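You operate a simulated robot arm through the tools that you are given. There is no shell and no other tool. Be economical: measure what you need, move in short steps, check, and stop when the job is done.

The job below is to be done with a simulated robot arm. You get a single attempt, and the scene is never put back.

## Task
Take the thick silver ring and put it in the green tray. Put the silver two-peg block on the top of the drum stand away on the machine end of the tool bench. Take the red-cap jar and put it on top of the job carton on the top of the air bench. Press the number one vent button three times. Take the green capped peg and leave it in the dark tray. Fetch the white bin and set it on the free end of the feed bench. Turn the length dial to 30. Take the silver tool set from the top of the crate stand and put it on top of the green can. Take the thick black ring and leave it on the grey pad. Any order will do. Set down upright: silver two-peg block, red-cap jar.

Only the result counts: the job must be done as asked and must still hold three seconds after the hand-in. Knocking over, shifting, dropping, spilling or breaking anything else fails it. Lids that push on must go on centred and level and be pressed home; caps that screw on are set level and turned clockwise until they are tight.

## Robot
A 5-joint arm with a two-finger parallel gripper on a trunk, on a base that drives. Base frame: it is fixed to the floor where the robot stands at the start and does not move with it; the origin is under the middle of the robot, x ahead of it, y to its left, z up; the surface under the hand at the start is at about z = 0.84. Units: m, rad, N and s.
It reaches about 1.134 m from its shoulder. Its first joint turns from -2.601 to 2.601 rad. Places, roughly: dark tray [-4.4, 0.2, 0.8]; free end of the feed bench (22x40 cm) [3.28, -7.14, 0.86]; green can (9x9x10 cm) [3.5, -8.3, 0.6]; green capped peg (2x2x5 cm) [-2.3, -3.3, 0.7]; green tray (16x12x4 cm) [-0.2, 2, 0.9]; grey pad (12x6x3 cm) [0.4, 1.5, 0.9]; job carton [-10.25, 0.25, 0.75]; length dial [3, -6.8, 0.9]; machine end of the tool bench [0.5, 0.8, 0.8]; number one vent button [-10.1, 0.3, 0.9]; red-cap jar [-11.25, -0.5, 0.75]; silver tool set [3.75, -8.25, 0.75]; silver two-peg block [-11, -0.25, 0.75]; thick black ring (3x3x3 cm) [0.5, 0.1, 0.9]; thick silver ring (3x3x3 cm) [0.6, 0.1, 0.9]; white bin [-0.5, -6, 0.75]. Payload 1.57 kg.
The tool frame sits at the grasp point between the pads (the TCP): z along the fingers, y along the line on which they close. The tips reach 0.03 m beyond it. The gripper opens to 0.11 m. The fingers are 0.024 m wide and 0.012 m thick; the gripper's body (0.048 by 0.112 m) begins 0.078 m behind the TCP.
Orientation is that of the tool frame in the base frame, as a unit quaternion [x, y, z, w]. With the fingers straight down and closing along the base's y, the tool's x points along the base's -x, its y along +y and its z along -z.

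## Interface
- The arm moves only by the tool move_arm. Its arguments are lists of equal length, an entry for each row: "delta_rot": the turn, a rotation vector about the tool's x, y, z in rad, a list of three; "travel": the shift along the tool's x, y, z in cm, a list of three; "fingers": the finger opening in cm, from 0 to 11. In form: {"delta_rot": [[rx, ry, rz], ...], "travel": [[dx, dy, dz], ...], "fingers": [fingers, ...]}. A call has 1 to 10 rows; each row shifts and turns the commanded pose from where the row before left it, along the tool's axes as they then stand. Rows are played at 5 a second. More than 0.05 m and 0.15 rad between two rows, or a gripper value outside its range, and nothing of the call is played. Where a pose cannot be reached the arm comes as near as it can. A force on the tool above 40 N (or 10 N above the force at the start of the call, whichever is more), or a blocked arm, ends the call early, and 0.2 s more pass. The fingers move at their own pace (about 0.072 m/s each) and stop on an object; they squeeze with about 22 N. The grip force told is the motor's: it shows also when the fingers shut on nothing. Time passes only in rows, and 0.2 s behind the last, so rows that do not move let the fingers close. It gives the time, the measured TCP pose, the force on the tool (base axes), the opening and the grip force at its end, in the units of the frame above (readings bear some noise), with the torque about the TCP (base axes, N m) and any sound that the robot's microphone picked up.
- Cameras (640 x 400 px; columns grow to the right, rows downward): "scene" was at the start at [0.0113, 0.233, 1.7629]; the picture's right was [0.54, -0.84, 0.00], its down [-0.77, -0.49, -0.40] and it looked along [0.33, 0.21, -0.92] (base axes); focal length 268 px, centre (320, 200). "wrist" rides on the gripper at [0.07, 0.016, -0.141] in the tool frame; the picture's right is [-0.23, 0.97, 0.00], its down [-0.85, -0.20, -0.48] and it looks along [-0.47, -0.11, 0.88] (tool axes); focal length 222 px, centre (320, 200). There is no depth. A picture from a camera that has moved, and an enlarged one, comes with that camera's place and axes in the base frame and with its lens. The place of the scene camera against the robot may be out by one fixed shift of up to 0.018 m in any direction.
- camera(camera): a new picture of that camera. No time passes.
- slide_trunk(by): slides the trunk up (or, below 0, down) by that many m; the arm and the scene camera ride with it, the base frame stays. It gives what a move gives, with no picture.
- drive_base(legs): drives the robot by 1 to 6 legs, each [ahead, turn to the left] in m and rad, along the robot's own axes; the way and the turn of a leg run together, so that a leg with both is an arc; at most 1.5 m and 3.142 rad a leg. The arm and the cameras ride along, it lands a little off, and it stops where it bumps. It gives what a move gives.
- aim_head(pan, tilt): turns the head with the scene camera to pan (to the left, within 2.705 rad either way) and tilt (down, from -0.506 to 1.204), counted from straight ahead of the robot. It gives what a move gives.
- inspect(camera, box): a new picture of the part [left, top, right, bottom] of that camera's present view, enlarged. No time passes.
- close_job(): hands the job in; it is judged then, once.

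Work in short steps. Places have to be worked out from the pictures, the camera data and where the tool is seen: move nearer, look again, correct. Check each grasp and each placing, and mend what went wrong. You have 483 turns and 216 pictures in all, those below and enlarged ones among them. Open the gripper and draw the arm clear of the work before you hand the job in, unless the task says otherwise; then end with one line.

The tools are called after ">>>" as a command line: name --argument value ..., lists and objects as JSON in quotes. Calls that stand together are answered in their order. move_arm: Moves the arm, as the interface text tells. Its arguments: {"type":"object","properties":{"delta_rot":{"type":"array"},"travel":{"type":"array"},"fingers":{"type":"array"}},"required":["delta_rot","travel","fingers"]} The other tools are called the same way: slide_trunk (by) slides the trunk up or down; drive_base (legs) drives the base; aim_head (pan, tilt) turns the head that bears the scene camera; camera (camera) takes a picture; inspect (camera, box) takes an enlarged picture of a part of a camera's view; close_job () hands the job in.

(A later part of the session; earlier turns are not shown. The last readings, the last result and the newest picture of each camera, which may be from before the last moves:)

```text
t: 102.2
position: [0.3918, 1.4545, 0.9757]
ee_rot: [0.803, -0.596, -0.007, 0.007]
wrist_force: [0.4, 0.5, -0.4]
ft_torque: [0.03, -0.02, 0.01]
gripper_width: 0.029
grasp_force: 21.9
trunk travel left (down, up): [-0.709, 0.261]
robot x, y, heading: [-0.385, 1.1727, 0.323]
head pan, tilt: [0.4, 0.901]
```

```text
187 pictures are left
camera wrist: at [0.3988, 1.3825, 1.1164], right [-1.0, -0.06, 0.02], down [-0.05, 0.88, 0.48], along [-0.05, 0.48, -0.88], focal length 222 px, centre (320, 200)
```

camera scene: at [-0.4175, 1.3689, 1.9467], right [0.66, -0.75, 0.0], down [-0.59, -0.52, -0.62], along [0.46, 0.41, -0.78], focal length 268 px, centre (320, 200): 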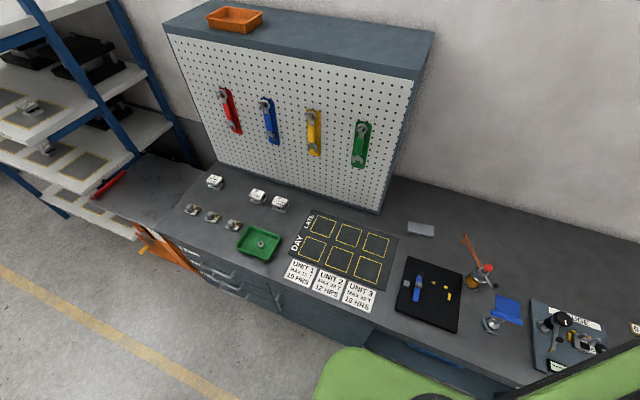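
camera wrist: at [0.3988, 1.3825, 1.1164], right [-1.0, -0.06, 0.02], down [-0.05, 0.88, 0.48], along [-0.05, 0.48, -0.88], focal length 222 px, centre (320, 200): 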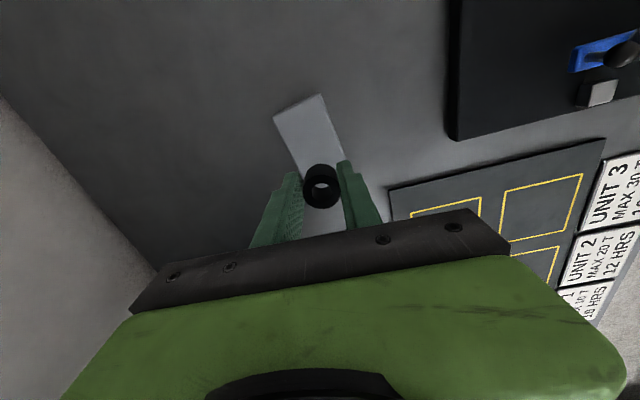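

The ring is above the pad's centre. Lower to just above contact and release.

>>> slide_trunk --by -0.066

>>> camera --camera "wrist"

```text
t: 103.3
position: [0.3926, 1.4545, 0.9103]
ee_rot: [0.803, -0.596, -0.008, 0.006]
wrist_force: [0.3, 0.8, -0.7]
ft_torque: [-0.01, -0.02, 0.02]
gripper_width: 0.0287
grasp_force: 21.8
trunk travel left (down, up): [-0.643, 0.327]
robot x, y, heading: [-0.3904, 1.1742, 0.324]
head pan, tilt: [0.4, 0.901]
```

```text
186 pictures are left
camera wrist: at [0.3988, 1.3825, 1.0504], right [-1.0, -0.06, 0.02], down [-0.05, 0.88, 0.48], along [-0.05, 0.48, -0.88], focal length 222 px, centre (320, 200)
```

wrist: 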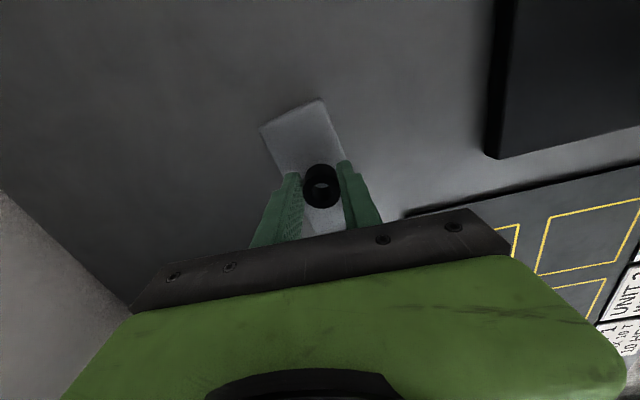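

Lower a few mm more until contact is felt.

>>> slide_trunk --by -0.004

>>> slide_trunk --by -0.003

```text
t: 103.8
position: [0.3932, 1.4544, 0.9059]
ee_rot: [0.803, -0.596, -0.008, 0.006]
wrist_force: [-0.2, -0.4, -1.3]
ft_torque: [0.02, -0.04, -0.01]
gripper_width: 0.029
grasp_force: 21.8
trunk travel left (down, up): [-0.639, 0.331]
robot x, y, heading: [-0.3878, 1.1754, 0.327]
head pan, tilt: [0.4, 0.901]
```

```text
t: 104.3
position: [0.3924, 1.4539, 0.9033]
ee_rot: [0.803, -0.596, -0.008, 0.006]
wrist_force: [0.4, -0.3, -0.9]
ft_torque: [0.0, 0.01, -0.03]
gripper_width: 0.029
grasp_force: 21.8
trunk travel left (down, up): [-0.636, 0.334]
robot x, y, heading: [-0.3913, 1.1739, 0.327]
head pan, tilt: [0.4, 0.901]
```

>>> slide_trunk --by -0.005

>>> slide_trunk --by -0.004

```text
t: 104.9
position: [0.3919, 1.4563, 0.8988]
ee_rot: [0.803, -0.596, -0.008, 0.006]
wrist_force: [3.2, 1.1, 9.1]
ft_torque: [0.14, -0.21, -0.04]
gripper_width: 0.0288
grasp_force: 22.0
trunk travel left (down, up): [-0.631, 0.339]
robot x, y, heading: [-0.388, 1.1707, 0.324]
head pan, tilt: [0.4, 0.901]
```

```text
t: 105.4
position: [0.3917, 1.4536, 0.8941]
ee_rot: [0.803, -0.596, -0.009, 0.006]
wrist_force: [1.0, 0.1, 6.4]
ft_torque: [0.08, -0.06, -0.01]
gripper_width: 0.0288
grasp_force: 21.5
trunk travel left (down, up): [-0.627, 0.343]
robot x, y, heading: [-0.3927, 1.1694, 0.319]
head pan, tilt: [0.4, 0.901]
```

Contact made. Release and rise.

>>> move_arm --delta_rot '[[0, 0, 0], [0, 0, 0], [0, 0, 0]]' --travel '[[0, 0, 0], [0, 0, 0], [0, 0, 0]]' --fingers '[4.6, 4.6, 4.6]'

>>> slide_trunk --by 0.34

>>> camera --camera "wrist"

```text
t: 106.2
position: [0.393, 1.4539, 0.893]
ee_rot: [0.802, -0.597, -0.008, 0.007]
wrist_force: [0.3, 0.0, 0.2]
ft_torque: [-0.01, 0.02, 0.02]
gripper_width: 0.0461
grasp_force: 0.0
trunk travel left (down, up): [-0.627, 0.343]
robot x, y, heading: [-0.3912, 1.1706, 0.325]
head pan, tilt: [0.4, 0.901]
```

```text
t: 109.5
position: [0.3921, 1.4543, 1.2335]
ee_rot: [0.803, -0.596, -0.008, 0.007]
wrist_force: [-0.7, 0.1, -0.1]
ft_torque: [-0.01, 0.01, 0.01]
gripper_width: 0.0463
grasp_force: 0.0
trunk travel left (down, up): [-0.967, 0.003]
robot x, y, heading: [-0.3937, 1.1717, 0.32]
head pan, tilt: [0.4, 0.901]
```

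```text
185 pictures are left
camera wrist: at [0.3987, 1.3825, 1.3744], right [-1.0, -0.06, 0.02], down [-0.05, 0.88, 0.48], along [-0.05, 0.48, -0.88], focal length 222 px, centre (320, 200)
```

wrist: 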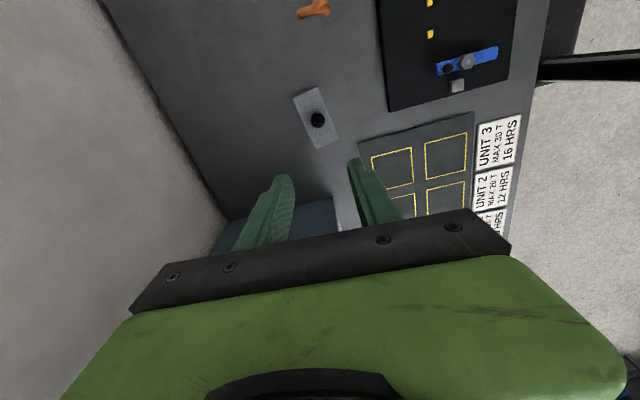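

Black ring is on the pad. Retract the arm toward the robot for travel and look around toward the -y side.

>>> move_arm --delta_rot '[[0, 0, 0], [0, 0, 0], [0, 0, 0], [0, 0, 0], [0, 0, 0], [0, 0, 0], [0, 0, 0], [0, 0, 0], [0, 0, 0]]' --travel '[[-2.4, 4.32, 0], [-2.4, 4.32, 0], [-2.4, 4.32, 0], [-2.4, 4.32, 0], [-2.4, 4.32, 0], [-2.4, 4.32, 0], [-2.4, 4.32, 0], [-2.4, 4.32, 0], [-2.4, 4.32, 0]]' --fingers '[4.6, 4.6, 4.6, 4.6, 4.6, 4.6, 4.6, 4.6, 4.6]'

>>> drive_base --legs '[[-0.5, 0], [0, -1.9]]'

>>> aim_head --pan 0 --tilt 0.35

>>> camera --camera "scene"

>>> aim_head --pan -1.4 --tilt 0.35

>>> camera --camera "scene"

```text
t: 111.5
position: [-0.0098, 1.5863, 1.2339]
ee_rot: [0.803, -0.596, -0.008, 0.007]
wrist_force: [-0.8, -1.0, -0.3]
ft_torque: [0.01, -0.01, 0.01]
gripper_width: 0.0459
grasp_force: 0.1
out of reach, approached as far as the arm can: row 4, 7, 8, 9
trunk travel left (down, up): [-0.967, 0.003]
robot x, y, heading: [-0.3916, 1.1708, 0.326]
head pan, tilt: [0.4, 0.901]
```

```text
t: 119.1
position: [-0.6043, 0.5106, 1.2343]
ee_rot: [0.025, 1.0, 0.01, 0.003]
wrist_force: [0.2, 1.4, -0.2]
ft_torque: [-0.05, 0.03, 0.0]
gripper_width: 0.0458
grasp_force: 0.1
trunk travel left (down, up): [-0.967, 0.003]
robot x, y, heading: [-0.9112, 1.0093, -1.594]
head pan, tilt: [0.4, 0.901]
```

```text
t: 120.1
position: [-0.6073, 0.5092, 1.2332]
ee_rot: [0.026, 1.0, 0.011, 0.001]
wrist_force: [-0.3, -0.6, 1.5]
ft_torque: [0.02, 0.02, 0.02]
gripper_width: 0.0459
grasp_force: 0.1
trunk travel left (down, up): [-0.967, 0.003]
robot x, y, heading: [-0.9115, 1.0088, -1.597]
head pan, tilt: [0.0, 0.351]
```

```text
184 pictures are left
camera scene: at [-0.7326, 0.958, 2.002], right [-1.0, 0.02, 0.0], down [0.01, 0.34, -0.94], along [-0.02, -0.94, -0.34], focal length 268 px, centre (320, 200)
```

scene: 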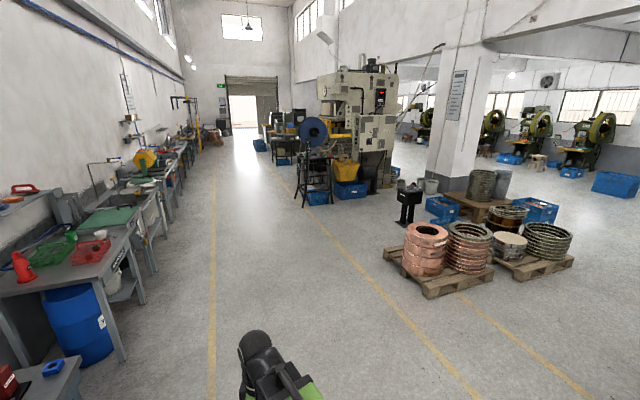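

```text
t: 121.6
position: [-0.6068, 0.5074, 1.234]
ee_rot: [0.025, 1.0, 0.01, 0.002]
wrist_force: [-0.9, 1.0, -0.9]
ft_torque: [0.0, -0.01, 0.0]
gripper_width: 0.0461
grasp_force: 0.0
trunk travel left (down, up): [-0.967, 0.003]
robot x, y, heading: [-0.9153, 1.009, -1.595]
head pan, tilt: [-1.4, 0.351]
```

```text
183 pictures are left
camera scene: at [-0.823, 1.037, 2.0021], right [-0.15, 0.99, 0.0], down [0.34, 0.05, -0.94], along [-0.93, -0.14, -0.34], focal length 268 px, centre (320, 200)
```

scene: 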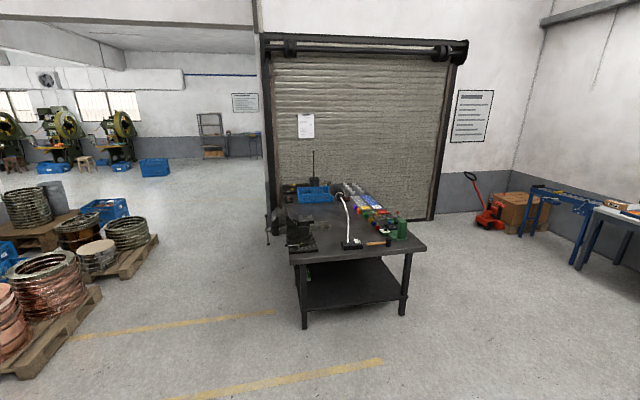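

A large workshop. I enlarge the view ahead toward (-0.5, -6).

>>> aim_head --pan 0 --tilt 0.3

>>> inspect --camera "scene" --box '[220, 80, 420, 220]'

```text
t: 123.1
position: [-0.6058, 0.5094, 1.2336]
ee_rot: [0.026, 1.0, 0.01, 0.002]
wrist_force: [0.5, -0.5, 1.2]
ft_torque: [0.0, 0.01, 0.01]
gripper_width: 0.0462
grasp_force: 0.0
trunk travel left (down, up): [-0.967, 0.003]
robot x, y, heading: [-0.9139, 1.0094, -1.597]
head pan, tilt: [0.0, 0.3]
```

```text
2.86 times, centred on (320, 150) of scene
camera zoom: at [-0.733, 0.9576, 2.0069], right [-1.0, 0.02, 0.0], down [0.01, 0.3, -0.96], along [-0.02, -0.96, -0.3], focal length 767 px, centre (320, 343)
```

zoom: 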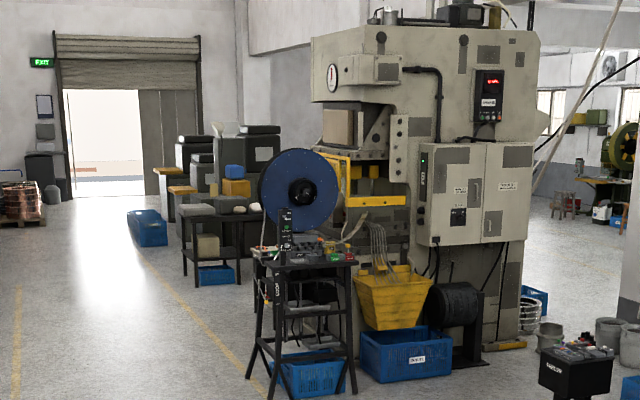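

Aisle runs along (0.30, -0.954). I turn onto it and drive toward the bin's level.

>>> drive_base --legs '[[0, 0.33], [1.5, 0], [1.5, 0], [1.5, 0], [1.3, 0]]'

>>> aim_head --pan -1.0 --tilt 0.5

>>> camera --camera "scene"

>>> aim_head --pan 0.4 --tilt 0.4

>>> camera --camera "scene"

```text
t: 151.8
position: [1.1701, -4.9511, 1.2336]
ee_rot: [-0.126, 0.992, 0.011, 0.001]
wrist_force: [0.0, -0.8, 0.1]
ft_torque: [0.01, 0.0, 0.0]
gripper_width: 0.0459
grasp_force: 0.1
trunk travel left (down, up): [-0.967, 0.003]
robot x, y, heading: [0.7279, -4.56, -1.286]
head pan, tilt: [0.0, 0.3]
```

```text
t: 153.1
position: [1.1693, -4.9508, 1.2329]
ee_rot: [-0.126, 0.992, 0.011, 0.001]
wrist_force: [0.5, 0.3, -1.0]
ft_torque: [0.0, 0.04, 0.0]
gripper_width: 0.0463
grasp_force: 0.0
trunk travel left (down, up): [-0.967, 0.003]
robot x, y, heading: [0.7273, -4.5645, -1.288]
head pan, tilt: [-1.0, 0.499]
```

```text
181 pictures are left
camera scene: at [0.8298, -4.542, 1.9885], right [-0.75, 0.66, 0.0], down [0.31, 0.36, -0.88], along [-0.58, -0.66, -0.48], focal length 268 px, centre (320, 200)
```

scene: 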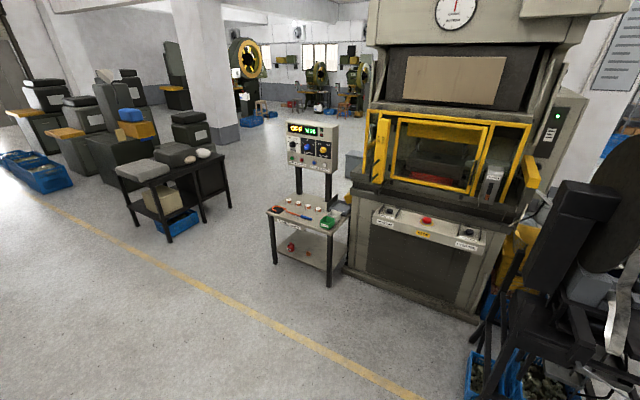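

```text
t: 154.6
position: [1.1685, -4.9504, 1.2344]
ee_rot: [-0.126, 0.992, 0.01, 0.0]
wrist_force: [-0.5, 0.9, 0.2]
ft_torque: [-0.01, 0.04, -0.02]
gripper_width: 0.046
grasp_force: 0.0
trunk travel left (down, up): [-0.967, 0.003]
robot x, y, heading: [0.7278, -4.566, -1.289]
head pan, tilt: [0.4, 0.4]
```

```text
180 pictures are left
camera scene: at [0.9479, -4.5454, 1.9976], right [-0.78, -0.63, 0.0], down [-0.24, 0.3, -0.92], along [0.58, -0.72, -0.39], focal length 268 px, centre (320, 200)
```

scene: 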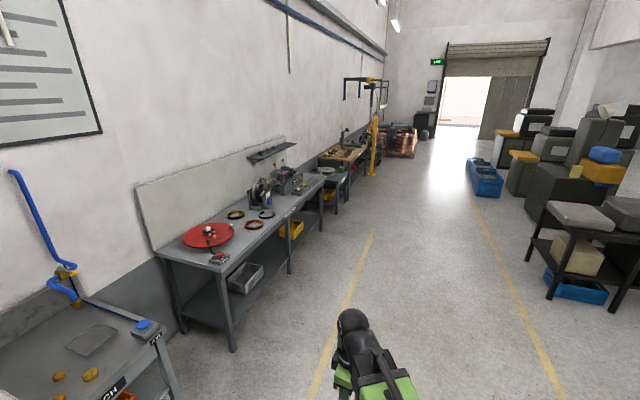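

The small table near (-0.5,-6) is in view. Enlarge it and the feed bench.

>>> inspect --camera "scene" --box '[150, 130, 350, 260]'

>>> aim_head --pan -1.0 --tilt 0.5

>>> inspect --camera "scene" --box '[250, 100, 410, 290]'

```text
3.08 times, centred on (250, 195) of scene
camera zoom: at [0.9479, -4.5454, 1.9976], right [-0.78, -0.63, 0.0], down [-0.24, 0.3, -0.92], along [0.58, -0.72, -0.39], focal length 826 px, centre (535, 215)
```

zoom: 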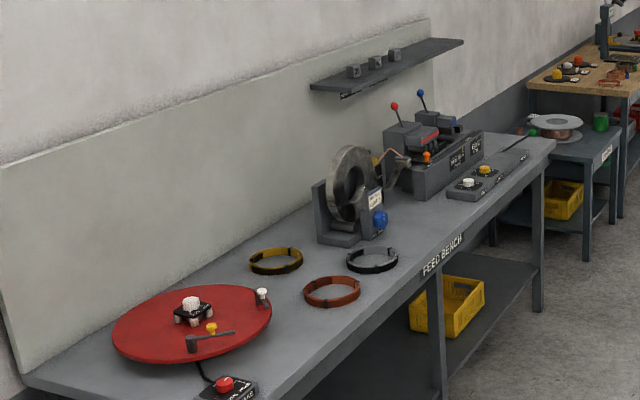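

```text
t: 156.2
position: [1.1701, -4.9515, 1.2328]
ee_rot: [-0.126, 0.992, 0.01, 0.001]
wrist_force: [0.5, -0.2, -0.3]
ft_torque: [-0.02, 0.02, -0.02]
gripper_width: 0.046
grasp_force: 0.0
trunk travel left (down, up): [-0.967, 0.003]
robot x, y, heading: [0.7292, -4.5657, -1.287]
head pan, tilt: [-1.0, 0.499]
```

```text
2.11 times, centred on (330, 195) of scene
camera zoom: at [0.8298, -4.5419, 1.9885], right [-0.75, 0.66, 0.0], down [0.31, 0.36, -0.88], along [-0.58, -0.66, -0.48], focal length 565 px, centre (299, 210)
```

zoom: 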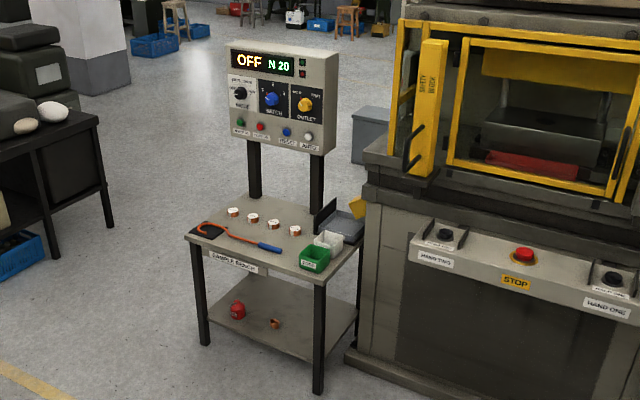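

White bin at about (-0.58, -5.97) on the sample bench. Drive to face it.

>>> drive_base --legs '[[0.95, 0], [0, -1.55], [0.8, 0]]'

>>> aim_head --pan -0.1 --tilt 0.8

>>> camera --camera "scene"

>>> camera --camera "wrist"

```text
t: 168.7
position: [-0.141, -6.1686, 1.2336]
ee_rot: [0.603, 0.798, 0.008, 0.009]
wrist_force: [-0.2, -0.4, -0.8]
ft_torque: [0.03, 0.02, 0.03]
gripper_width: 0.046
grasp_force: 0.0
trunk travel left (down, up): [-0.967, 0.003]
robot x, y, heading: [0.2311, -5.708, -2.825]
head pan, tilt: [-1.0, 0.499]
```

```text
t: 169.9
position: [-0.1419, -6.1696, 1.2333]
ee_rot: [0.603, 0.798, 0.007, 0.008]
wrist_force: [0.4, -0.2, -0.3]
ft_torque: [-0.02, 0.01, -0.01]
gripper_width: 0.0458
grasp_force: 0.0
trunk travel left (down, up): [-0.967, 0.003]
robot x, y, heading: [0.2309, -5.7071, -2.827]
head pan, tilt: [-0.099, 0.799]
```

```text
177 pictures are left
camera scene: at [0.2583, -5.8729, 1.9625], right [-0.21, 0.98, 0.0], down [0.7, 0.15, -0.7], along [-0.68, -0.15, -0.72], focal length 268 px, centre (320, 200)
```

scene: 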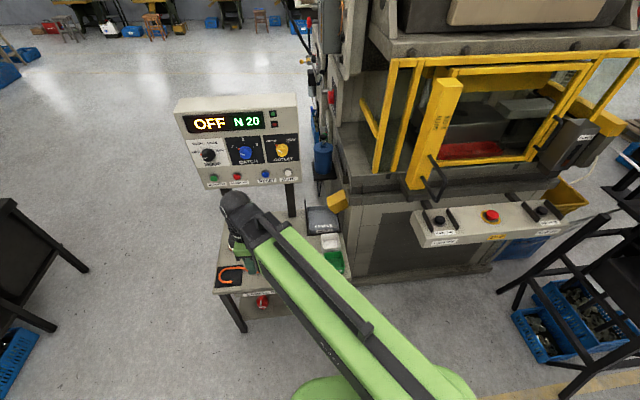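

```text
176 pictures are left
camera wrist: at [-0.1491, -6.0987, 1.3746], right [1.0, 0.05, 0.02], down [0.03, -0.88, 0.48], along [0.04, -0.48, -0.88], focal length 222 px, centre (320, 200)
```

wrist: 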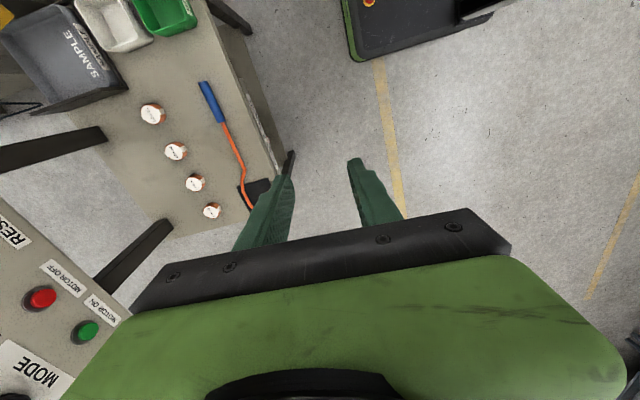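

Enlarge the bins on the sample bench.

>>> inspect --camera "scene" --box '[290, 190, 370, 290]'

>>> inspect --camera "wrist" --box '[0, 0, 220, 140]'

```text
4.00 times, centred on (330, 240) of scene
camera zoom: at [0.2583, -5.8729, 1.9625], right [-0.21, 0.98, 0.0], down [0.7, 0.15, -0.7], along [-0.68, -0.15, -0.72], focal length 1074 px, centre (280, 40)
```

zoom: 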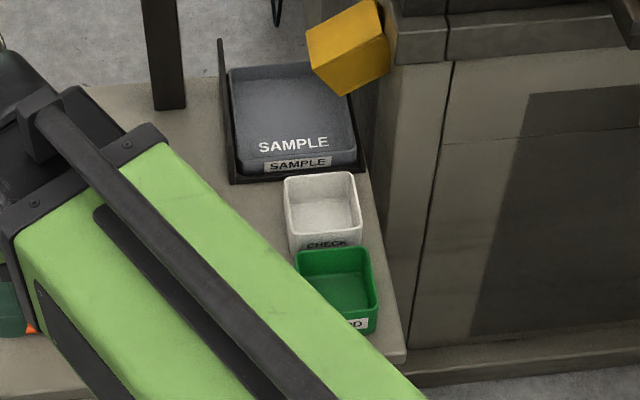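

```text
2.86 times, centred on (110, 70) of wrist
camera zoom: at [-0.1491, -6.0987, 1.3746], right [1.0, 0.05, 0.02], down [0.03, -0.88, 0.48], along [0.04, -0.48, -0.88], focal length 635 px, centre (920, 571)
```

zoom: 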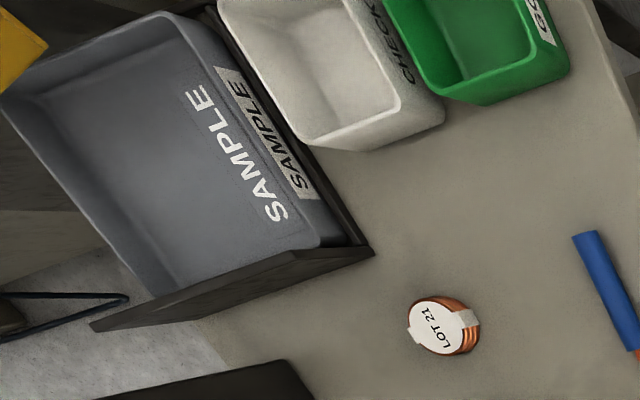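

White bin rim ≈0.73 high, about 8×10 cm, centre near (-0.61, -6.005), tight between the green bin and the sample tray, with free left and right sides. I turn the tool to close along the left–right line and move above.

>>> move_arm --delta_rot '[[0, 0, 0.15], [0, 0, 0.15], [0, 0, 0.15], [0, 0, 0.15], [0, 0, 0.15], [0, 0, 0.15], [0, 0, 0.15], [0, 0, 0.15], [0, 0, 0.15], [0, 0, 0.15]]' --travel '[[0, 0, 0], [0, 0, 0], [0, 0, 0], [0, 0, 0], [0, 0, 0], [0, 0, 0], [0, 0, 0], [0, 0, 0], [0, 0, 0], [0, 0, 0]]' --fingers '[11, 11, 11, 11, 11, 11, 11, 11, 11, 11]'

>>> move_arm --delta_rot '[[0, 0, 0.043], [0, 0, 0], [0, 0, 0], [0, 0, 0], [0, 0, 0], [0, 0, 0], [0, 0, 0], [0, 0, 0], [0, 0, 0], [0, 0, 0]]' --travel '[[0, 0, 0], [-3.9, -2.9, 0], [-3.9, -2.9, 0], [-3.9, -2.9, 0], [-3.9, -2.9, 0], [-3.9, -2.9, 0], [-3.9, -2.9, 0], [-3.9, -2.9, 0], [-3.9, -2.9, 0], [-3.9, -2.9, 0]]' --fingers '[11, 11, 11, 11, 11, 11, 11, 11, 11, 11]'

>>> camera --camera "wrist"

```text
t: 172.1
position: [-0.1418, -6.1698, 1.2326]
ee_rot: [0.985, 0.172, 0.011, 0.001]
wrist_force: [-0.3, -0.1, -0.3]
ft_torque: [0.01, 0.04, 0.01]
gripper_width: 0.1099
grasp_force: 0.0
trunk travel left (down, up): [-0.967, 0.003]
robot x, y, heading: [0.2309, -5.7088, -2.829]
head pan, tilt: [-0.099, 0.799]
```

```text
t: 174.3
position: [-0.5554, -6.0258, 1.2329]
ee_rot: [0.988, 0.153, 0.011, 0.001]
wrist_force: [0.2, 0.0, -0.2]
ft_torque: [-0.03, -0.04, 0.04]
gripper_width: 0.1099
grasp_force: 0.1
out of reach, approached as far as the arm can: row 6, 9
trunk travel left (down, up): [-0.967, 0.003]
robot x, y, heading: [0.2301, -5.7099, -2.828]
head pan, tilt: [-0.099, 0.799]
```

```text
173 pictures are left
camera wrist: at [-0.4892, -6.0212, 1.3757], right [0.08, -1.0, 0.0], down [-0.89, -0.07, 0.46], along [-0.46, -0.04, -0.89], focal length 222 px, centre (320, 200)
```

wrist: 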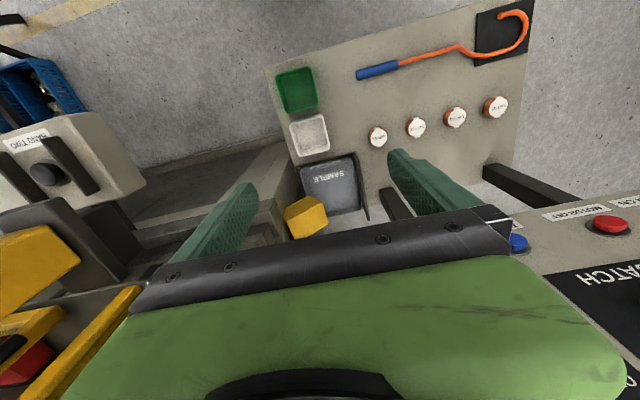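

Bin centre (-0.616, -6.005), rim about 10 cm square, aligned with the tool. Move over it and lower partway for a close look.

>>> move_arm --delta_rot '[[0, 0, 0], [0, 0, 0]]' --travel '[[-2.57, -1.9, 0], [-2.57, -1.9, 0]]' --fingers '[11, 11]'

>>> slide_trunk --by -0.35

>>> camera --camera "wrist"

```text
t: 174.9
position: [-0.6157, -6.0065, 1.2338]
ee_rot: [0.988, 0.153, 0.011, 0.001]
wrist_force: [0.3, -0.4, 0.4]
ft_torque: [0.03, 0.01, 0.01]
gripper_width: 0.1101
grasp_force: 0.0
trunk travel left (down, up): [-0.967, 0.003]
robot x, y, heading: [0.2318, -5.7077, -2.831]
head pan, tilt: [-0.099, 0.799]
```

```text
t: 178.4
position: [-0.6146, -6.0065, 0.884]
ee_rot: [0.988, 0.153, 0.01, 0.001]
wrist_force: [0.5, -0.9, -1.3]
ft_torque: [0.0, 0.0, 0.01]
gripper_width: 0.11
grasp_force: 0.0
trunk travel left (down, up): [-0.617, 0.353]
robot x, y, heading: [0.228, -5.7062, -2.828]
head pan, tilt: [-0.099, 0.799]
```

```text
172 pictures are left
camera wrist: at [-0.548, -6.0013, 1.0261], right [0.08, -1.0, 0.0], down [-0.89, -0.07, 0.46], along [-0.46, -0.04, -0.89], focal length 222 px, centre (320, 200)
```

wrist: 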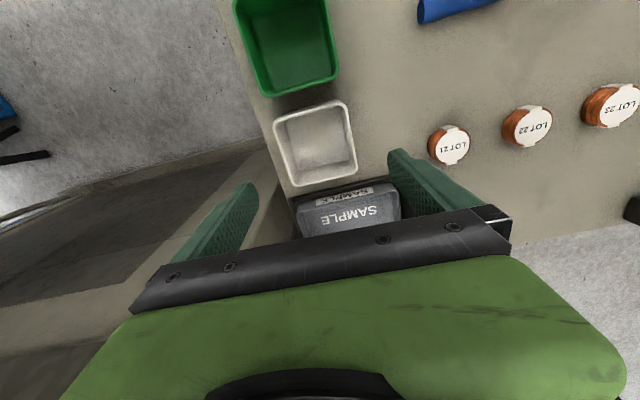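

Bin centre is 4 mm off; nudge, lower until the tips are just above the rim and check the clearance.

>>> move_arm --delta_rot '[[0, 0, 0]]' --travel '[[0, -0.38, 0]]' --fingers '[11]'

>>> slide_trunk --by -0.1

>>> camera --camera "wrist"

```text
t: 178.8
position: [-0.6156, -6.0027, 0.883]
ee_rot: [0.988, 0.153, 0.01, 0.001]
wrist_force: [-0.4, -0.1, 0.8]
ft_torque: [-0.01, 0.0, -0.01]
gripper_width: 0.1098
grasp_force: 0.1
trunk travel left (down, up): [-0.617, 0.353]
robot x, y, heading: [0.2296, -5.7073, -2.824]
head pan, tilt: [-0.099, 0.799]
```

```text
t: 180.1
position: [-0.6165, -6.0011, 0.7843]
ee_rot: [0.988, 0.153, 0.01, 0.001]
wrist_force: [0.7, -0.3, -0.6]
ft_torque: [0.01, 0.01, 0.0]
gripper_width: 0.11
grasp_force: 0.1
trunk travel left (down, up): [-0.517, 0.453]
robot x, y, heading: [0.2298, -5.7099, -2.828]
head pan, tilt: [-0.099, 0.799]
```

```text
171 pictures are left
camera wrist: at [-0.549, -5.9977, 0.9261], right [0.08, -1.0, 0.0], down [-0.89, -0.07, 0.46], along [-0.46, -0.04, -0.89], focal length 222 px, centre (320, 200)
```

wrist: 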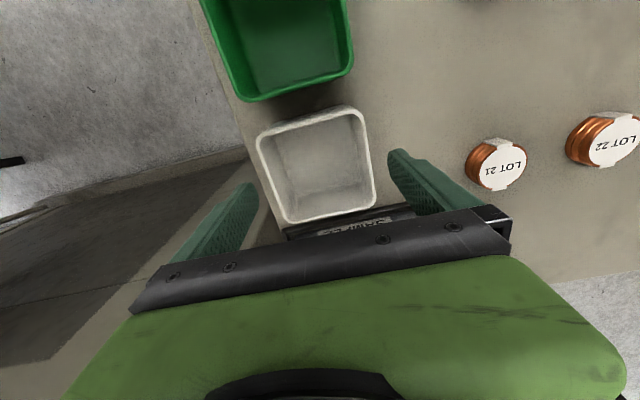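

Centred with clear gaps both sides. Lower so the tips pass the rim by ~2–3 cm, watching the force.

>>> slide_trunk --by -0.04

>>> slide_trunk --by -0.02

>>> camera --camera "wrist"

```text
t: 180.9
position: [-0.6153, -6.0028, 0.744]
ee_rot: [0.988, 0.153, 0.01, 0.001]
wrist_force: [-0.3, 0.5, -0.1]
ft_torque: [-0.01, 0.01, -0.03]
gripper_width: 0.1099
grasp_force: 0.0
trunk travel left (down, up): [-0.477, 0.493]
robot x, y, heading: [0.2306, -5.7097, -2.827]
head pan, tilt: [-0.099, 0.799]
```

```text
t: 181.6
position: [-0.6166, -6.002, 0.7248]
ee_rot: [0.988, 0.153, 0.011, 0.001]
wrist_force: [-0.6, -0.1, 0.0]
ft_torque: [-0.02, 0.01, -0.02]
gripper_width: 0.1101
grasp_force: 0.1
trunk travel left (down, up): [-0.457, 0.513]
robot x, y, heading: [0.2309, -5.7079, -2.824]
head pan, tilt: [-0.099, 0.799]
```

```text
170 pictures are left
camera wrist: at [-0.549, -5.9977, 0.8661], right [0.08, -1.0, 0.0], down [-0.89, -0.07, 0.46], along [-0.46, -0.04, -0.89], focal length 222 px, centre (320, 200)
```

wrist: 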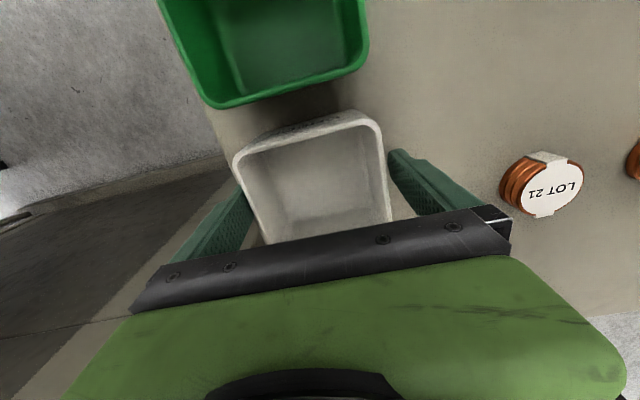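

The fingers straddle the bin. Close.

>>> move_arm --delta_rot '[[0, 0, 0], [0, 0, 0], [0, 0, 0], [0, 0, 0]]' --travel '[[0, 0, 0], [0, 0, 0], [0, 0, 0], [0, 0, 0]]' --fingers '[7, 7, 7, 7]'

>>> slide_trunk --by 0.03

>>> camera --camera "wrist"

```text
t: 182.6
position: [-0.6166, -6.0026, 0.7238]
ee_rot: [0.988, 0.153, 0.01, 0.001]
wrist_force: [-0.4, -1.1, 1.4]
ft_torque: [0.15, -0.02, 0.07]
gripper_width: 0.0996
grasp_force: 22.0
trunk travel left (down, up): [-0.457, 0.513]
robot x, y, heading: [0.2277, -5.7098, -2.821]
head pan, tilt: [-0.099, 0.799]
```

```text
t: 183.3
position: [-0.6154, -6.0024, 0.7539]
ee_rot: [0.988, 0.153, 0.012, 0.001]
wrist_force: [0.5, 0.0, -0.8]
ft_torque: [0.02, 0.0, 0.03]
gripper_width: 0.0991
grasp_force: 22.2
trunk travel left (down, up): [-0.487, 0.483]
robot x, y, heading: [0.2316, -5.7101, -2.833]
head pan, tilt: [-0.099, 0.799]
```

```text
169 pictures are left
camera wrist: at [-0.5492, -5.9978, 0.896], right [0.08, -1.0, 0.0], down [-0.89, -0.07, 0.46], along [-0.46, -0.04, -0.89], focal length 222 px, centre (320, 200)
```

wrist: 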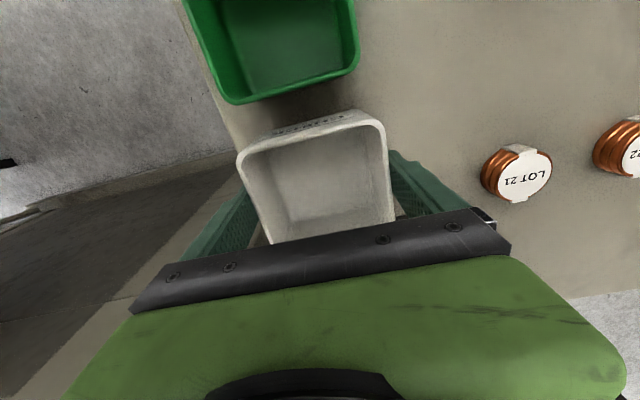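

Bin lifted cleanly. Raise, pull the arm in, then back away and drive to the feed bench.

>>> slide_trunk --by 0.44

>>> move_arm --delta_rot '[[0, 0, 0], [0, 0, 0], [0, 0, 0], [0, 0, 0], [0, 0, 0], [0, 0, 0]]' --travel '[[4.5, 0, 0], [4.5, 0, 0], [4.5, 0, 0], [4.5, 0, 0], [4.5, 0, 0], [4.5, 0, 0]]' --fingers '[7, 7, 7, 7, 7, 7]'

>>> drive_base --legs '[[-0.8, 0], [0, 1.56], [1.5, 0], [0.4, 0], [0, 1.57]]'

>>> aim_head --pan 0.0 --tilt 0.6

>>> camera --camera "scene"

```text
refused: 0.44 is not a number from -0.4 to 0.4
```

```text
t: 184.7
position: [-0.3573, -5.9196, 0.7524]
ee_rot: [0.988, 0.152, 0.01, 0.0]
wrist_force: [-0.7, -0.1, -0.7]
ft_torque: [0.02, -0.02, 0.03]
gripper_width: 0.0995
grasp_force: 22.0
out of reach, approached as far as the arm can: row 4
trunk travel left (down, up): [-0.487, 0.483]
robot x, y, heading: [0.2328, -5.7085, -2.83]
head pan, tilt: [-0.099, 0.799]
```

```text
t: 205.8
position: [2.1531, -7.099, 0.7539]
ee_rot: [-0.14, 0.99, 0.001, -0.011]
wrist_force: [0.8, -0.6, -2.4]
ft_torque: [-0.03, 0.02, -0.02]
gripper_width: 0.0994
grasp_force: 22.3
trunk travel left (down, up): [-0.487, 0.483]
robot x, y, heading: [1.5421, -7.2496, 0.279]
head pan, tilt: [-0.099, 0.799]
```

```text
t: 206.6
position: [2.1536, -7.0981, 0.7532]
ee_rot: [-0.139, 0.99, 0.001, -0.01]
wrist_force: [-0.3, 0.2, -1.2]
ft_torque: [0.01, 0.02, 0.0]
gripper_width: 0.0994
grasp_force: 22.1
trunk travel left (down, up): [-0.487, 0.483]
robot x, y, heading: [1.5498, -7.254, 0.275]
head pan, tilt: [0.0, 0.6]
```

```text
168 pictures are left
camera scene: at [1.5522, -7.075, 1.4993], right [0.27, -0.96, 0.0], down [-0.54, -0.15, -0.82], along [0.79, 0.23, -0.57], focal length 268 px, centre (320, 200)
```

scene: 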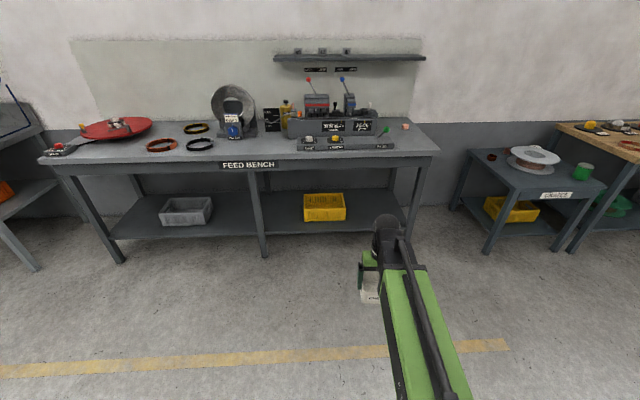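

The lift was refused (limit 0.4 per call), so the pull-back happened low and may have pushed the green bin; I must check and mend that later. Raise now and look at the feed bench from nearer.

>>> slide_trunk --by 0.4

>>> aim_head --pan 2.6 --tilt 0.5

>>> camera --camera "scene"

```text
t: 210.4
position: [2.1534, -7.0979, 1.1543]
ee_rot: [-0.139, 0.99, 0.001, -0.011]
wrist_force: [0.1, 0.0, -1.5]
ft_torque: [0.01, 0.02, 0.04]
gripper_width: 0.0993
grasp_force: 21.6
trunk travel left (down, up): [-0.887, 0.083]
robot x, y, heading: [1.547, -7.2533, 0.279]
head pan, tilt: [0.0, 0.6]
```

```text
t: 212.7
position: [2.1535, -7.0984, 1.1543]
ee_rot: [-0.139, 0.99, 0.001, -0.011]
wrist_force: [0.6, 0.0, -1.0]
ft_torque: [-0.02, 0.05, -0.01]
gripper_width: 0.0993
grasp_force: 22.0
trunk travel left (down, up): [-0.887, 0.083]
robot x, y, heading: [1.547, -7.2522, 0.275]
head pan, tilt: [2.601, 0.499]
```

```text
167 pictures are left
camera scene: at [1.3793, -7.075, 1.9084], right [0.26, 0.97, 0.0], down [0.46, -0.13, -0.88], along [-0.85, 0.23, -0.48], focal length 268 px, centre (320, 200)
```

scene: 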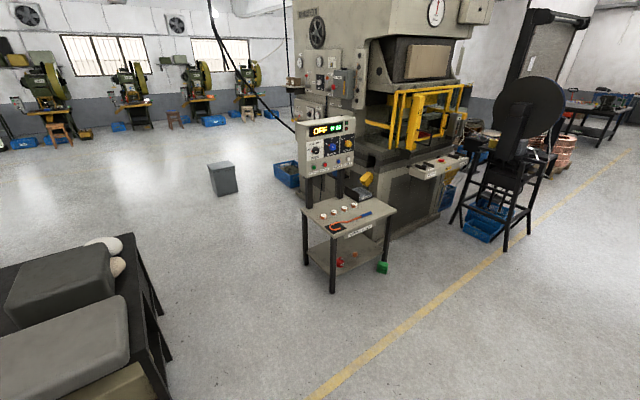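

Enlarge: the green bin seems to be off the bench.

>>> inspect --camera "scene" --box '[290, 170, 430, 300]'

```text
3.08 times, centred on (360, 235) of scene
camera zoom: at [1.3793, -7.075, 1.9084], right [0.26, 0.97, 0.0], down [0.46, -0.13, -0.88], along [-0.85, 0.23, -0.48], focal length 826 px, centre (197, 92)
```

zoom: 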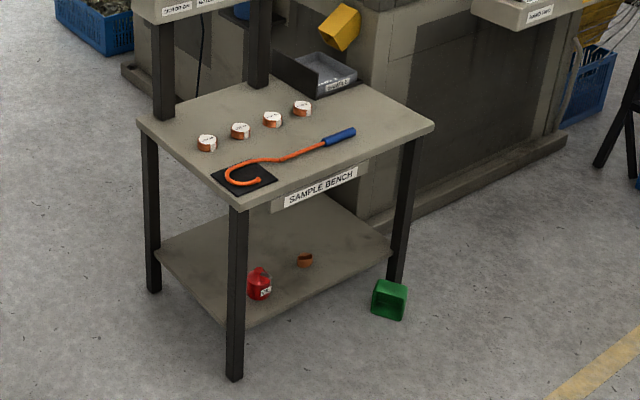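

The green bin fell on the floor beside the bench. I'll need to try to fetch it back, so I test what vertical/tilt freedom the arm has, here in free space.

>>> move_arm --delta_rot '[[0, 0.1, 0], [0, 0.1, 0], [0, 0.1, 0]]' --travel '[[0, 0, 0], [0, 0, 0], [0, 0, 0]]' --fingers '[7, 7, 7]'

>>> move_arm --delta_rot '[[0, -0.1, 0], [0, -0.1, 0], [0, -0.1, 0]]' --travel '[[0, 0, 0], [0, 0, 0], [0, 0, 0]]' --fingers '[7, 7, 7]'

```text
t: 213.5
position: [2.1544, -7.0985, 1.165]
ee_rot: [-0.137, 0.977, -0.02, -0.159]
wrist_force: [-1.0, 0.0, -1.2]
ft_torque: [-0.01, 0.05, -0.03]
gripper_width: 0.0993
grasp_force: 21.9
out of reach, approached as far as the arm can: row 2, 3
trunk travel left (down, up): [-0.887, 0.083]
robot x, y, heading: [1.5462, -7.255, 0.276]
head pan, tilt: [2.601, 0.499]
```

```text
t: 214.3
position: [2.1546, -7.0983, 1.1546]
ee_rot: [-0.139, 0.99, 0.001, -0.01]
wrist_force: [0.5, -0.2, -1.4]
ft_torque: [-0.04, 0.01, 0.0]
gripper_width: 0.0994
grasp_force: 21.4
out of reach, approached as far as the arm can: row 1, 2
trunk travel left (down, up): [-0.887, 0.083]
robot x, y, heading: [1.5443, -7.2484, 0.274]
head pan, tilt: [2.601, 0.499]
```

TCP's lowest point is z≈0.27, so the floor is out of the gripper's direct reach; I'll deal with that afterwards (the orange hook on that bench may serve). First the white bin: raise fully, drive nearer to the feed bench and look.

>>> slide_trunk --by 0.08

>>> drive_base --legs '[[0.6, 0.03]]'

>>> aim_head --pan -0.2 --tilt 0.75

>>> camera --camera "scene"

```text
t: 215.5
position: [2.1532, -7.0984, 1.2325]
ee_rot: [-0.139, 0.99, 0.0, -0.01]
wrist_force: [0.4, -0.7, -0.6]
ft_torque: [0.02, 0.02, 0.0]
gripper_width: 0.0992
grasp_force: 22.3
trunk travel left (down, up): [-0.967, 0.003]
robot x, y, heading: [1.5471, -7.2495, 0.28]
head pan, tilt: [2.601, 0.499]
```

```text
t: 218.9
position: [2.7256, -6.9088, 1.2315]
ee_rot: [-0.154, 0.988, 0.001, -0.012]
wrist_force: [-0.3, 0.3, -1.5]
ft_torque: [0.01, 0.03, -0.03]
gripper_width: 0.0997
grasp_force: 21.9
trunk travel left (down, up): [-0.967, 0.003]
robot x, y, heading: [2.1232, -7.0763, 0.307]
head pan, tilt: [2.601, 0.499]
```

```text
t: 221.4
position: [2.7267, -6.9106, 1.2334]
ee_rot: [-0.153, 0.988, 0.001, -0.011]
wrist_force: [-0.5, 0.7, -1.0]
ft_torque: [0.03, 0.0, 0.0]
gripper_width: 0.0994
grasp_force: 22.3
trunk travel left (down, up): [-0.967, 0.003]
robot x, y, heading: [2.1243, -7.0783, 0.31]
head pan, tilt: [-0.201, 0.75]
```

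```text
165 pictures are left
camera scene: at [2.1224, -6.9212, 1.9665], right [0.1, -0.99, 0.0], down [-0.68, -0.07, -0.73], along [0.73, 0.08, -0.68], focal length 268 px, centre (320, 200)
```

scene: 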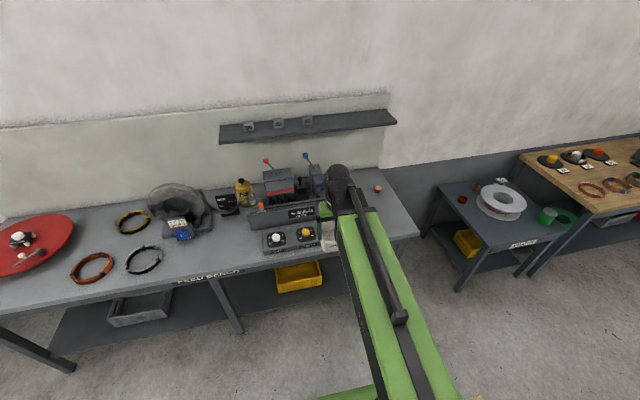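

The free end is right of the arm. I move the bin sideways to its level and look with the wrist camera.

>>> move_arm --delta_rot '[[0, 0, 0], [0, 0, 0], [0, 0, 0], [0, 0, 0], [0, 0, 0], [0, 0, 0], [0, 0, 0], [0, 0, 0]]' --travel '[[0, -4.7, 0], [0, -4.7, 0], [0, -4.7, 0], [0, -4.7, 0], [0, -4.7, 0], [0, -4.7, 0], [0, -4.7, 0], [0, -4.7, 0]]' --fingers '[7, 7, 7, 7, 7, 7, 7, 7]'

>>> camera --camera "wrist"

>>> camera --camera "scene"

```text
t: 223.2
position: [2.8398, -7.2683, 1.2332]
ee_rot: [-0.153, 0.988, 0.0, -0.011]
wrist_force: [-0.5, -0.1, -0.8]
ft_torque: [0.03, 0.0, 0.03]
gripper_width: 0.0994
grasp_force: 22.0
trunk travel left (down, up): [-0.967, 0.003]
robot x, y, heading: [2.1238, -7.0805, 0.306]
head pan, tilt: [-0.201, 0.75]
```

```text
164 pictures are left
camera wrist: at [2.7706, -7.2748, 1.3758], right [-0.08, 1.0, 0.0], down [0.89, 0.07, 0.46], along [0.46, 0.04, -0.89], focal length 222 px, centre (320, 200)
```

wrist: 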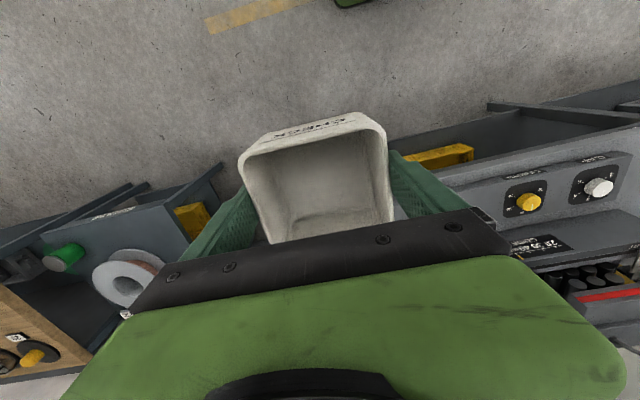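

```text
163 pictures are left
camera scene: at [2.1228, -6.9225, 1.9666], right [0.1, -0.99, 0.0], down [-0.68, -0.07, -0.73], along [0.73, 0.08, -0.68], focal length 268 px, centre (320, 200)
```

scene: 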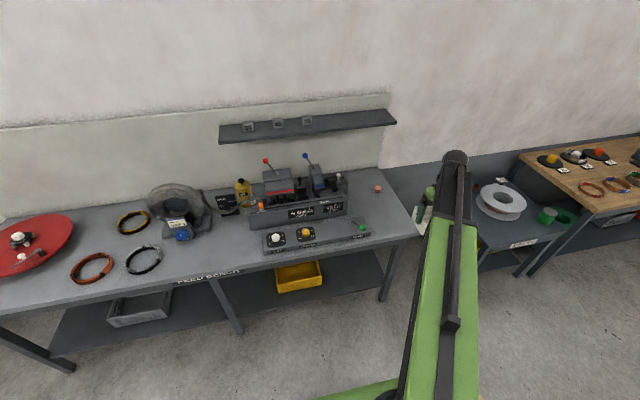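

Enlarge the feed bench's free end.

>>> inspect --camera "scene" --box '[240, 150, 430, 270]'

```text
3.33 times, centred on (335, 210) of scene
camera zoom: at [2.1228, -6.9225, 1.9666], right [0.1, -0.99, 0.0], down [-0.68, -0.07, -0.73], along [0.73, 0.08, -0.68], focal length 895 px, centre (270, 167)
```

zoom: 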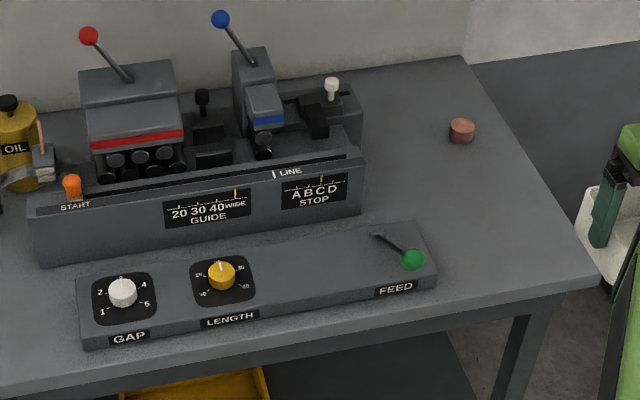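

Free zone found: box ends at e≈7.69, bench end e≈7.92. I drive 0.3 m closer, then move the bin to about (3.227, -7.162).

>>> drive_base --legs '[[0.3, 0]]'

>>> camera --camera "wrist"

```text
t: 225.2
position: [3.1276, -7.1771, 1.2326]
ee_rot: [-0.152, 0.988, 0.002, -0.012]
wrist_force: [0.4, 0.1, -1.0]
ft_torque: [0.02, 0.03, 0.01]
gripper_width: 0.0992
grasp_force: 22.1
trunk travel left (down, up): [-0.967, 0.003]
robot x, y, heading: [2.4104, -6.9892, 0.304]
head pan, tilt: [-0.201, 0.75]
```

```text
161 pictures are left
camera wrist: at [3.058, -7.1834, 1.3754], right [-0.08, 1.0, 0.0], down [0.89, 0.07, 0.46], along [0.46, 0.03, -0.89], focal length 222 px, centre (320, 200)
```

wrist: 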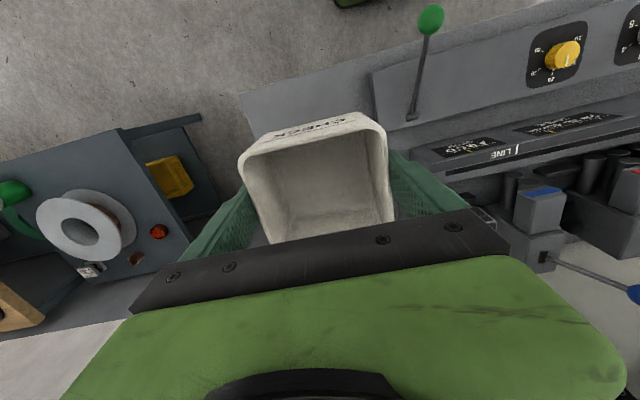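

Geometry confirmed. Move over the spot and lower.

>>> move_arm --delta_rot '[[0, 0, 0], [0, 0, 0], [0, 0, 0]]' --travel '[[-3.27, -0.6, 0], [-3.27, -0.6, 0], [-3.27, -0.6, 0]]' --fingers '[7, 7, 7]'

>>> slide_trunk --by -0.25

>>> camera --camera "scene"

>>> camera --camera "wrist"

```text
t: 226.0
position: [3.2265, -7.1661, 1.2336]
ee_rot: [-0.153, 0.988, 0.001, -0.012]
wrist_force: [-0.3, -0.2, -1.6]
ft_torque: [-0.02, 0.01, -0.04]
gripper_width: 0.0992
grasp_force: 22.5
trunk travel left (down, up): [-0.967, 0.003]
robot x, y, heading: [2.4111, -6.9881, 0.303]
head pan, tilt: [-0.201, 0.75]
```

```text
t: 228.6
position: [3.2252, -7.1655, 0.9843]
ee_rot: [-0.153, 0.988, 0.002, -0.01]
wrist_force: [-0.5, -0.2, -0.8]
ft_torque: [0.0, -0.02, 0.04]
gripper_width: 0.0995
grasp_force: 21.9
trunk travel left (down, up): [-0.717, 0.253]
robot x, y, heading: [2.4118, -6.9898, 0.304]
head pan, tilt: [-0.201, 0.75]
```

```text
160 pictures are left
camera scene: at [2.4094, -6.8311, 1.7165], right [0.1, -0.99, 0.0], down [-0.68, -0.07, -0.73], along [0.73, 0.08, -0.68], focal length 268 px, centre (320, 200)
```

scene: 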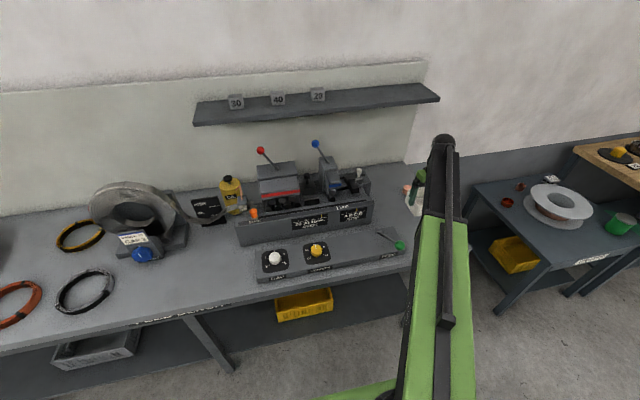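

```text
159 pictures are left
camera wrist: at [3.1555, -7.1715, 1.1261], right [-0.08, 1.0, 0.0], down [0.89, 0.07, 0.46], along [0.46, 0.04, -0.89], focal length 222 px, centre (320, 200)
```

wrist: 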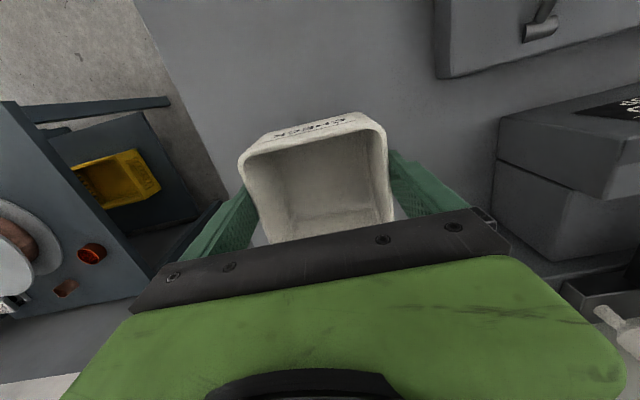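

Clear all round. Lower in small steps until contact.

>>> slide_trunk --by -0.035

>>> slide_trunk --by -0.01

>>> slide_trunk --by -0.006

```text
t: 229.4
position: [3.2254, -7.165, 0.9493]
ee_rot: [-0.152, 0.988, 0.001, -0.01]
wrist_force: [-0.5, -0.4, -1.0]
ft_torque: [0.02, 0.01, 0.02]
gripper_width: 0.0992
grasp_force: 22.0
trunk travel left (down, up): [-0.682, 0.288]
robot x, y, heading: [2.4064, -6.9866, 0.303]
head pan, tilt: [-0.201, 0.75]
```

```text
t: 230.0
position: [3.2248, -7.1649, 0.9378]
ee_rot: [-0.151, 0.988, 0.001, -0.011]
wrist_force: [0.4, 0.2, -0.9]
ft_torque: [-0.01, 0.0, -0.02]
gripper_width: 0.0994
grasp_force: 22.0
trunk travel left (down, up): [-0.672, 0.298]
robot x, y, heading: [2.4108, -6.988, 0.305]
head pan, tilt: [-0.201, 0.75]
```

```text
t: 230.5
position: [3.2259, -7.1654, 0.9322]
ee_rot: [-0.151, 0.988, 0.001, -0.011]
wrist_force: [0.1, -0.1, -1.5]
ft_torque: [-0.04, 0.0, 0.02]
gripper_width: 0.0996
grasp_force: 22.4
trunk travel left (down, up): [-0.666, 0.304]
robot x, y, heading: [2.4089, -6.9882, 0.304]
head pan, tilt: [-0.201, 0.75]
```

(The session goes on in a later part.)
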